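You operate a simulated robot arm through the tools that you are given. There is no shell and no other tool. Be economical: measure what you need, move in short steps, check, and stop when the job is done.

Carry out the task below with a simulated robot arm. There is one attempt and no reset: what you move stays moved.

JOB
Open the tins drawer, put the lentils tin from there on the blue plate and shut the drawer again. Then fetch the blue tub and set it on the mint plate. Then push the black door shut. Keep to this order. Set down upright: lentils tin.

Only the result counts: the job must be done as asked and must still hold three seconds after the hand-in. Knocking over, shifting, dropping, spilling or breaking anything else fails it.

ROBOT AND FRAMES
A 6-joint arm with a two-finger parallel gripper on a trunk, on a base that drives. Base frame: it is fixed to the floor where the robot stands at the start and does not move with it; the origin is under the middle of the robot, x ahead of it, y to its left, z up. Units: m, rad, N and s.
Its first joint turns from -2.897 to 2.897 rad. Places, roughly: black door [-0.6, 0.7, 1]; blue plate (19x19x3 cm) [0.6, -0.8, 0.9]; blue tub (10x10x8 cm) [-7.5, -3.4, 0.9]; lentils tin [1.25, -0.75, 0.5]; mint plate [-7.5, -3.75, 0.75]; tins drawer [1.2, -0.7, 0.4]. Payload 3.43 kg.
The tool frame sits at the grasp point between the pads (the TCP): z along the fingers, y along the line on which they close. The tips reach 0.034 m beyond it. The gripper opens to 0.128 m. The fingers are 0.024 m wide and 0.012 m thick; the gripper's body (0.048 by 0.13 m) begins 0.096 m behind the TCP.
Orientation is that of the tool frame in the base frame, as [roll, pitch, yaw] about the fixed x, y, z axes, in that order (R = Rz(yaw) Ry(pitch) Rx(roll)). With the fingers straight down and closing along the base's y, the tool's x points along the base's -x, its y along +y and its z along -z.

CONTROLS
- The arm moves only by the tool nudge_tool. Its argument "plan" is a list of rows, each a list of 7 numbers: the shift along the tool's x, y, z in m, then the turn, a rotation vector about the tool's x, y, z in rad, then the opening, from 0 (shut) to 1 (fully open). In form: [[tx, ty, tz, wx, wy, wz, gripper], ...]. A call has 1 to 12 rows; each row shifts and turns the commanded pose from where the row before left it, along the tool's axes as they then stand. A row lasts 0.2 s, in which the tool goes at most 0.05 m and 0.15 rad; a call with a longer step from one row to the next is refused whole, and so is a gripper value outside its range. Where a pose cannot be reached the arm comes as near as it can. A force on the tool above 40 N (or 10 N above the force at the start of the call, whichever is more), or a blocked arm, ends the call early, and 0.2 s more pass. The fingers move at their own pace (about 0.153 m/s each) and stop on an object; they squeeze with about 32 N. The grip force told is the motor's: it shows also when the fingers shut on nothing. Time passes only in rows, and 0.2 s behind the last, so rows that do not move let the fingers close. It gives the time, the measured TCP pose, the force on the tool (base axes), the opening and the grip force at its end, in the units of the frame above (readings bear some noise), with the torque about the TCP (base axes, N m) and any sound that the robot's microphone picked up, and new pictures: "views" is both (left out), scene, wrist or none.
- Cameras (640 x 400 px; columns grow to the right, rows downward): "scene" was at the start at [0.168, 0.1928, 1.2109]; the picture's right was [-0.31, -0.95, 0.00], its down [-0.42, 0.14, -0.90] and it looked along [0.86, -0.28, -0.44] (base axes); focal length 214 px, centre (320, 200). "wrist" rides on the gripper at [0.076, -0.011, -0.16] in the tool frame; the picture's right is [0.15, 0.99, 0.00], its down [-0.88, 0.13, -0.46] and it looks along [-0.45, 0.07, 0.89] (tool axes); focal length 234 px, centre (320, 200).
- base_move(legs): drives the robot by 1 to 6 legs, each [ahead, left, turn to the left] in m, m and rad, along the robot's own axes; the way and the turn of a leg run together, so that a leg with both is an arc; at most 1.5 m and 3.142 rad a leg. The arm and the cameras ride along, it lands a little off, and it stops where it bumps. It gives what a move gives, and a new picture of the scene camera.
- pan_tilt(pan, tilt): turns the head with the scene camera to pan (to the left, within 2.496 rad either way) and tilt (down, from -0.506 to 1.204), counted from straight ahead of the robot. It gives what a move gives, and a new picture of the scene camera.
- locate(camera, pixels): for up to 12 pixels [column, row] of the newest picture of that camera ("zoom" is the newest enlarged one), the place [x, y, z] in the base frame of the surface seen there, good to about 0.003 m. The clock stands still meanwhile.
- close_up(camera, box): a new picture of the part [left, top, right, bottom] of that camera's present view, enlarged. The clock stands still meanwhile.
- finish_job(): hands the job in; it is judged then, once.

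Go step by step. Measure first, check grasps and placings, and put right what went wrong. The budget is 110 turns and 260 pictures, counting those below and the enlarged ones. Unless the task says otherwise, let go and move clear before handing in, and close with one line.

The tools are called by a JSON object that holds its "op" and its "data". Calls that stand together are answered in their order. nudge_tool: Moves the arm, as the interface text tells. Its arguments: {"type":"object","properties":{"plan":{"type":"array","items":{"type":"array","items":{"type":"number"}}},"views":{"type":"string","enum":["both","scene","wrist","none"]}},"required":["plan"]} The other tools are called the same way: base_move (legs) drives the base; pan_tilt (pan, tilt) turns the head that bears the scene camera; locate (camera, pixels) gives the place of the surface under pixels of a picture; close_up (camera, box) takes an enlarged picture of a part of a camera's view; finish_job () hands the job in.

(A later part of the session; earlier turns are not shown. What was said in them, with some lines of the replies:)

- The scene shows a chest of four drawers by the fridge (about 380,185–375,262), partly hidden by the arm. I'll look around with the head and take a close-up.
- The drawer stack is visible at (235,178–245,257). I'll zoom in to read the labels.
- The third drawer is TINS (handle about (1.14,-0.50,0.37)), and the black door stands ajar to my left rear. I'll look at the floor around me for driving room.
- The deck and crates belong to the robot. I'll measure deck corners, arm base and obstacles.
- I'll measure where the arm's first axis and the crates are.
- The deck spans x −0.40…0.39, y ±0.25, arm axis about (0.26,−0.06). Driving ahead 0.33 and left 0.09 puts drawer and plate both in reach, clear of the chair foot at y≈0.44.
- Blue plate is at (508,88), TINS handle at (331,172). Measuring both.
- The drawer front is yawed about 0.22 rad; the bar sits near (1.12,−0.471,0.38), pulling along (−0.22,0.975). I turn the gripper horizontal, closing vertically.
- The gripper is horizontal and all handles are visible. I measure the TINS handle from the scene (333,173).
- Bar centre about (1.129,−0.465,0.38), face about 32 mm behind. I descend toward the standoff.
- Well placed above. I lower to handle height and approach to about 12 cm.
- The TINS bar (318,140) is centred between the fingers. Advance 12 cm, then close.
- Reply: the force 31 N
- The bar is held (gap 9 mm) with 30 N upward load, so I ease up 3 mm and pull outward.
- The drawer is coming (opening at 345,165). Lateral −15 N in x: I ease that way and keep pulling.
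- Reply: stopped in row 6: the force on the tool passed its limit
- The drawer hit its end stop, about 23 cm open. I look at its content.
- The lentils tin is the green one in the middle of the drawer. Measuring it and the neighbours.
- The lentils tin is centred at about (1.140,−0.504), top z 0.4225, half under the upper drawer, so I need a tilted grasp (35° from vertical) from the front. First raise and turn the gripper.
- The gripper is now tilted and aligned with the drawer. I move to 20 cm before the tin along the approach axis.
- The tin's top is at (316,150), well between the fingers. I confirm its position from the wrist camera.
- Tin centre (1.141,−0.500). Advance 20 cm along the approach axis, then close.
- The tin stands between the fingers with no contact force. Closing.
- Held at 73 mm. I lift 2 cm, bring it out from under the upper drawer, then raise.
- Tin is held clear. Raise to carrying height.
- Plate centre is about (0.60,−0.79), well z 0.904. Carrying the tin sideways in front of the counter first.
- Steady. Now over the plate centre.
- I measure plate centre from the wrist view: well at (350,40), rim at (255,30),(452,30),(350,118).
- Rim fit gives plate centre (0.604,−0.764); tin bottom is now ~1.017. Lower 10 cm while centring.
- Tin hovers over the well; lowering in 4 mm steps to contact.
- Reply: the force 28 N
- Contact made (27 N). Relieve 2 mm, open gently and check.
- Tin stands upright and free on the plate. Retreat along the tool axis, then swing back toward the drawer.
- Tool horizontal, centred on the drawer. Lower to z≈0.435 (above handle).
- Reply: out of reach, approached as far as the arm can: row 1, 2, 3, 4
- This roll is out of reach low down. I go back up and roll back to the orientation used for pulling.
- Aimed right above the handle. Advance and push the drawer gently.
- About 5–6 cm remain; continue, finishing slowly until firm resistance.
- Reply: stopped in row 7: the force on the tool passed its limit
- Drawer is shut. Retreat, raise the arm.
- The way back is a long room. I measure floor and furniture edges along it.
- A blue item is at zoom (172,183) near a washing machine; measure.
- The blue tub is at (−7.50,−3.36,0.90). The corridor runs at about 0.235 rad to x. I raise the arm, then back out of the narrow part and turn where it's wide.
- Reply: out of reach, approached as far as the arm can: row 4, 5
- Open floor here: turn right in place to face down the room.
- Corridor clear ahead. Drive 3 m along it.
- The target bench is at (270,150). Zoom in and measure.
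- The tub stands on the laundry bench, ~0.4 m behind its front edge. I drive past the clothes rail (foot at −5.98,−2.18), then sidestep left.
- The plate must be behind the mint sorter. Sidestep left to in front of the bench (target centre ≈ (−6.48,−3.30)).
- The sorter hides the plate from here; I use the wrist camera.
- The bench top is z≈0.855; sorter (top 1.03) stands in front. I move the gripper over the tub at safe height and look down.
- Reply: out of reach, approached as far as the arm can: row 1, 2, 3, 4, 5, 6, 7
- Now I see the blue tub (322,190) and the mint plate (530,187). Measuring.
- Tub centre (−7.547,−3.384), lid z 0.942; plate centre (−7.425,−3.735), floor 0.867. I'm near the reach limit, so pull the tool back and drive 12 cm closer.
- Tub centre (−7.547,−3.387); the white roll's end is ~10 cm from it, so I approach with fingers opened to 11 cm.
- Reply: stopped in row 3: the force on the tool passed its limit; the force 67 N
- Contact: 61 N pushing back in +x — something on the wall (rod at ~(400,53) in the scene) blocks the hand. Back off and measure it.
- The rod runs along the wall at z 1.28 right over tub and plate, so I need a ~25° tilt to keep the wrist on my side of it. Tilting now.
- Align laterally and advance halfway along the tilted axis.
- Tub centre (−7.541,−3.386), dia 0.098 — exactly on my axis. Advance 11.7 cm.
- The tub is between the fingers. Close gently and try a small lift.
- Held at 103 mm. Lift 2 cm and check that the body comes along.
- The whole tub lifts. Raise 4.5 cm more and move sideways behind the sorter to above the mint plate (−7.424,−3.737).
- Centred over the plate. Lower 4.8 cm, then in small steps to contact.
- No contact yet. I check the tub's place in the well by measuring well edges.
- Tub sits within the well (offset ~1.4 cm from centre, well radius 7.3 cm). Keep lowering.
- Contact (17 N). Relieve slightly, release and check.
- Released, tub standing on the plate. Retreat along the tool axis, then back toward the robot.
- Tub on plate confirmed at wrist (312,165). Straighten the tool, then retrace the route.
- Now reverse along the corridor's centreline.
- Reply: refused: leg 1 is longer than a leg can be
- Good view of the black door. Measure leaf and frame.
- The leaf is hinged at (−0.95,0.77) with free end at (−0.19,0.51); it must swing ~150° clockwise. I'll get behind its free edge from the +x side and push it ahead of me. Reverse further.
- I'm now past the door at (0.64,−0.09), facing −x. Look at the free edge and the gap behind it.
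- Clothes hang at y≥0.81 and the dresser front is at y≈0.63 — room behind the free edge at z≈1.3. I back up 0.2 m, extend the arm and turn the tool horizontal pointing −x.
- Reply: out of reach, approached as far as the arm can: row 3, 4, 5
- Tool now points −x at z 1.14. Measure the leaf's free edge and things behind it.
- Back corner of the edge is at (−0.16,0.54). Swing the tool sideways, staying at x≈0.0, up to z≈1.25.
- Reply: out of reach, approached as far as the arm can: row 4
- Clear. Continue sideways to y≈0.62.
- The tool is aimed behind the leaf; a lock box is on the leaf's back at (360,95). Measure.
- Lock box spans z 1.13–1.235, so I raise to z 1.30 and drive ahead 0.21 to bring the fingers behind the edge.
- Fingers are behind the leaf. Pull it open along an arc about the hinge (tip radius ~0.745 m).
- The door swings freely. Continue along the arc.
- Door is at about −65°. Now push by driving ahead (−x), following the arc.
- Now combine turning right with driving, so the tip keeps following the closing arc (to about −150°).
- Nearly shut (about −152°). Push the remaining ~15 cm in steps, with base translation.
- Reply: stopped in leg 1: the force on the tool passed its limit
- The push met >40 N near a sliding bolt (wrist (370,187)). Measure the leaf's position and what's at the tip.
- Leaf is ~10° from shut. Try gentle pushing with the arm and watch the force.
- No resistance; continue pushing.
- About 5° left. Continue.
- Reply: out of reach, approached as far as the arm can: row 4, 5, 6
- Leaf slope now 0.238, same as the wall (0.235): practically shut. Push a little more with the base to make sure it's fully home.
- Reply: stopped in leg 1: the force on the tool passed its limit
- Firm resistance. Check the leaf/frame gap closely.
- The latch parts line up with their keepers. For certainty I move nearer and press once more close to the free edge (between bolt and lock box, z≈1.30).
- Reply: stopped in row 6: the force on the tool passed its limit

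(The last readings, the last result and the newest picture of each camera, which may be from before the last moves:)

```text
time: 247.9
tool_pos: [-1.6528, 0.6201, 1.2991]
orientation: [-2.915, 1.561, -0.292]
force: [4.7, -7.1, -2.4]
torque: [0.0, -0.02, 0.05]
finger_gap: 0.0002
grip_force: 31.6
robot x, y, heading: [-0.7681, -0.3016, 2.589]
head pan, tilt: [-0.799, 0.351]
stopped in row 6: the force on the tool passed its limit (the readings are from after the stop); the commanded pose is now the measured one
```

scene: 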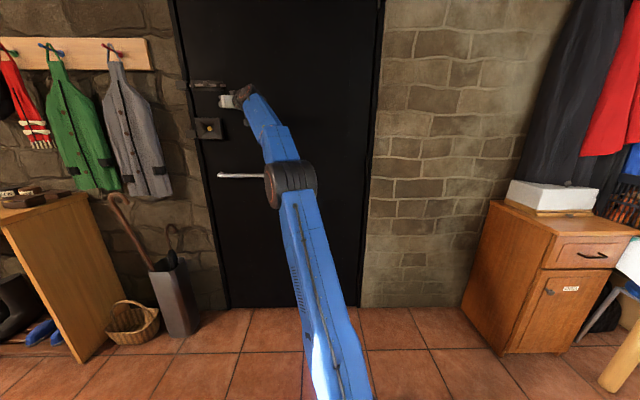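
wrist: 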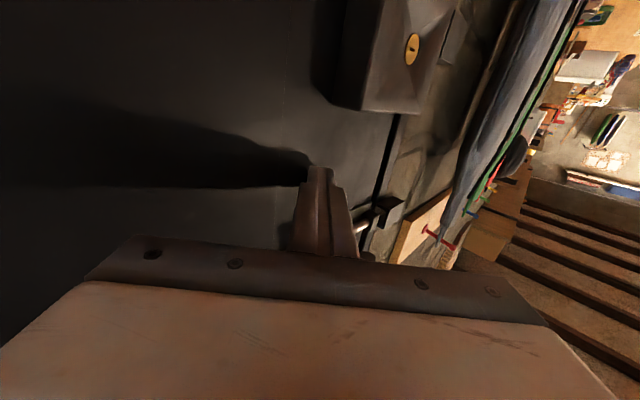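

Firm stop: the door is shut. Move clear and do a final check of door, drawer and tin.

{"op": "nudge_tool", "data": {"plan": [[0, 0.003, -0.012, 0, 0, 0, 0], [0, 0.01, -0.035, 0, 0, 0, 0], [0, 0.01, -0.04, 0, 0, 0, 0], [0, 0.01, -0.04, 0, 0, 0, 0], [0, 0.01, -0.04, 0, 0, 0, 0]], "views": "wrist"}}

{"op": "locate", "data": {"camera": "wrist", "pixels": [[100, 100], [250, 150], [370, 150]]}}

{"op": "pan_tilt", "data": {"pan": -2.45, "tilt": 0.3}}

{"op": "pan_tilt", "data": {"pan": 2.45, "tilt": 0.3}}

```text
time: 249.1
tool_pos: [-1.5287, 0.4988, 1.2982]
orientation: [-3.031, 1.559, -0.41]
force: [-0.2, 0.2, -1.1]
torque: [0.02, 0.1, 0.02]
finger_gap: 0.0
grip_force: 32.2
robot x, y, heading: [-0.768, -0.3048, 2.593]
head pan, tilt: [-0.799, 0.351]
```

wrist: 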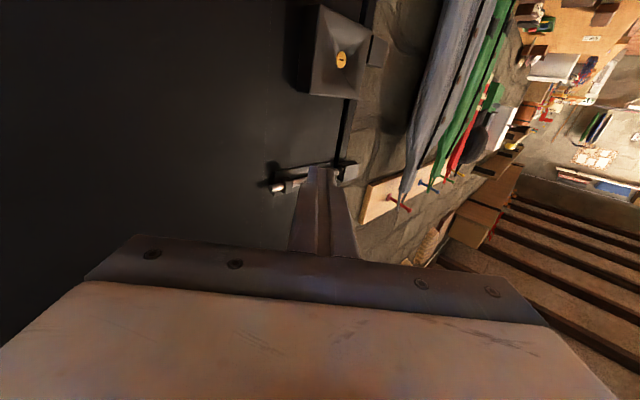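

```text
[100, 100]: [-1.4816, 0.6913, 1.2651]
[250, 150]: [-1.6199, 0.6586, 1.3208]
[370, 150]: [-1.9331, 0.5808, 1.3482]
```

```text
time: 250.8
tool_pos: [-1.5298, 0.4979, 1.2993]
orientation: [-2.977, 1.56, -0.351]
force: [-0.5, -0.4, -0.1]
torque: [-0.02, 0.02, 0.0]
finger_gap: 0.0001
grip_force: 31.9
robot x, y, heading: [-0.7658, -0.3049, 2.585]
head pan, tilt: [-2.45, 0.3]
```

scene: 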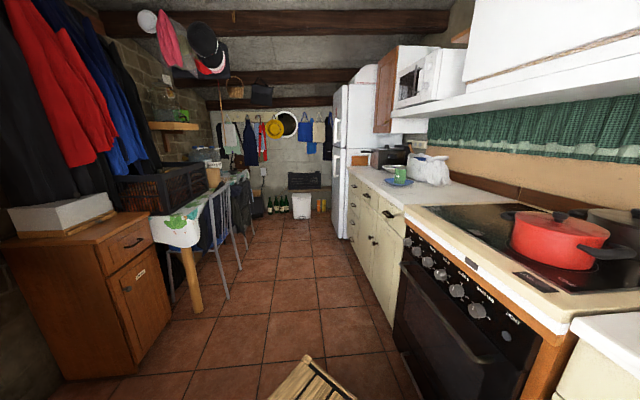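

```text
time: 254.7
tool_pos: [-1.5291, 0.4996, 1.3003]
orientation: [-2.975, 1.56, -0.349]
force: [-0.8, -1.2, 0.3]
torque: [-0.03, -0.01, -0.03]
finger_gap: 0.0
grip_force: 32.1
robot x, y, heading: [-0.7715, -0.3018, 2.594]
head pan, tilt: [2.45, 0.3]
```

scene: 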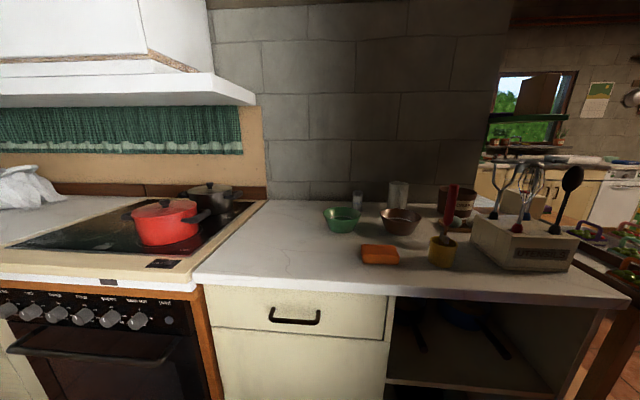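

The leaf slope now matches the wall (0.236), so the door is shut. The tin stands on the blue plate (400,175) and all the drawers look shut. Handing in.

{"op": "finish_job", "data": {}}

```text
The job is handed in.
```

The job is handed in: the lentils tin is upright on the blue plate with the tins drawer shut, the blue tub is on the mint plate, and the black door is pushed shut. While reaching for the tub, the gripper bumped the rod on the wall above the bench (about 60 N); I backed off and saw no change in later views.
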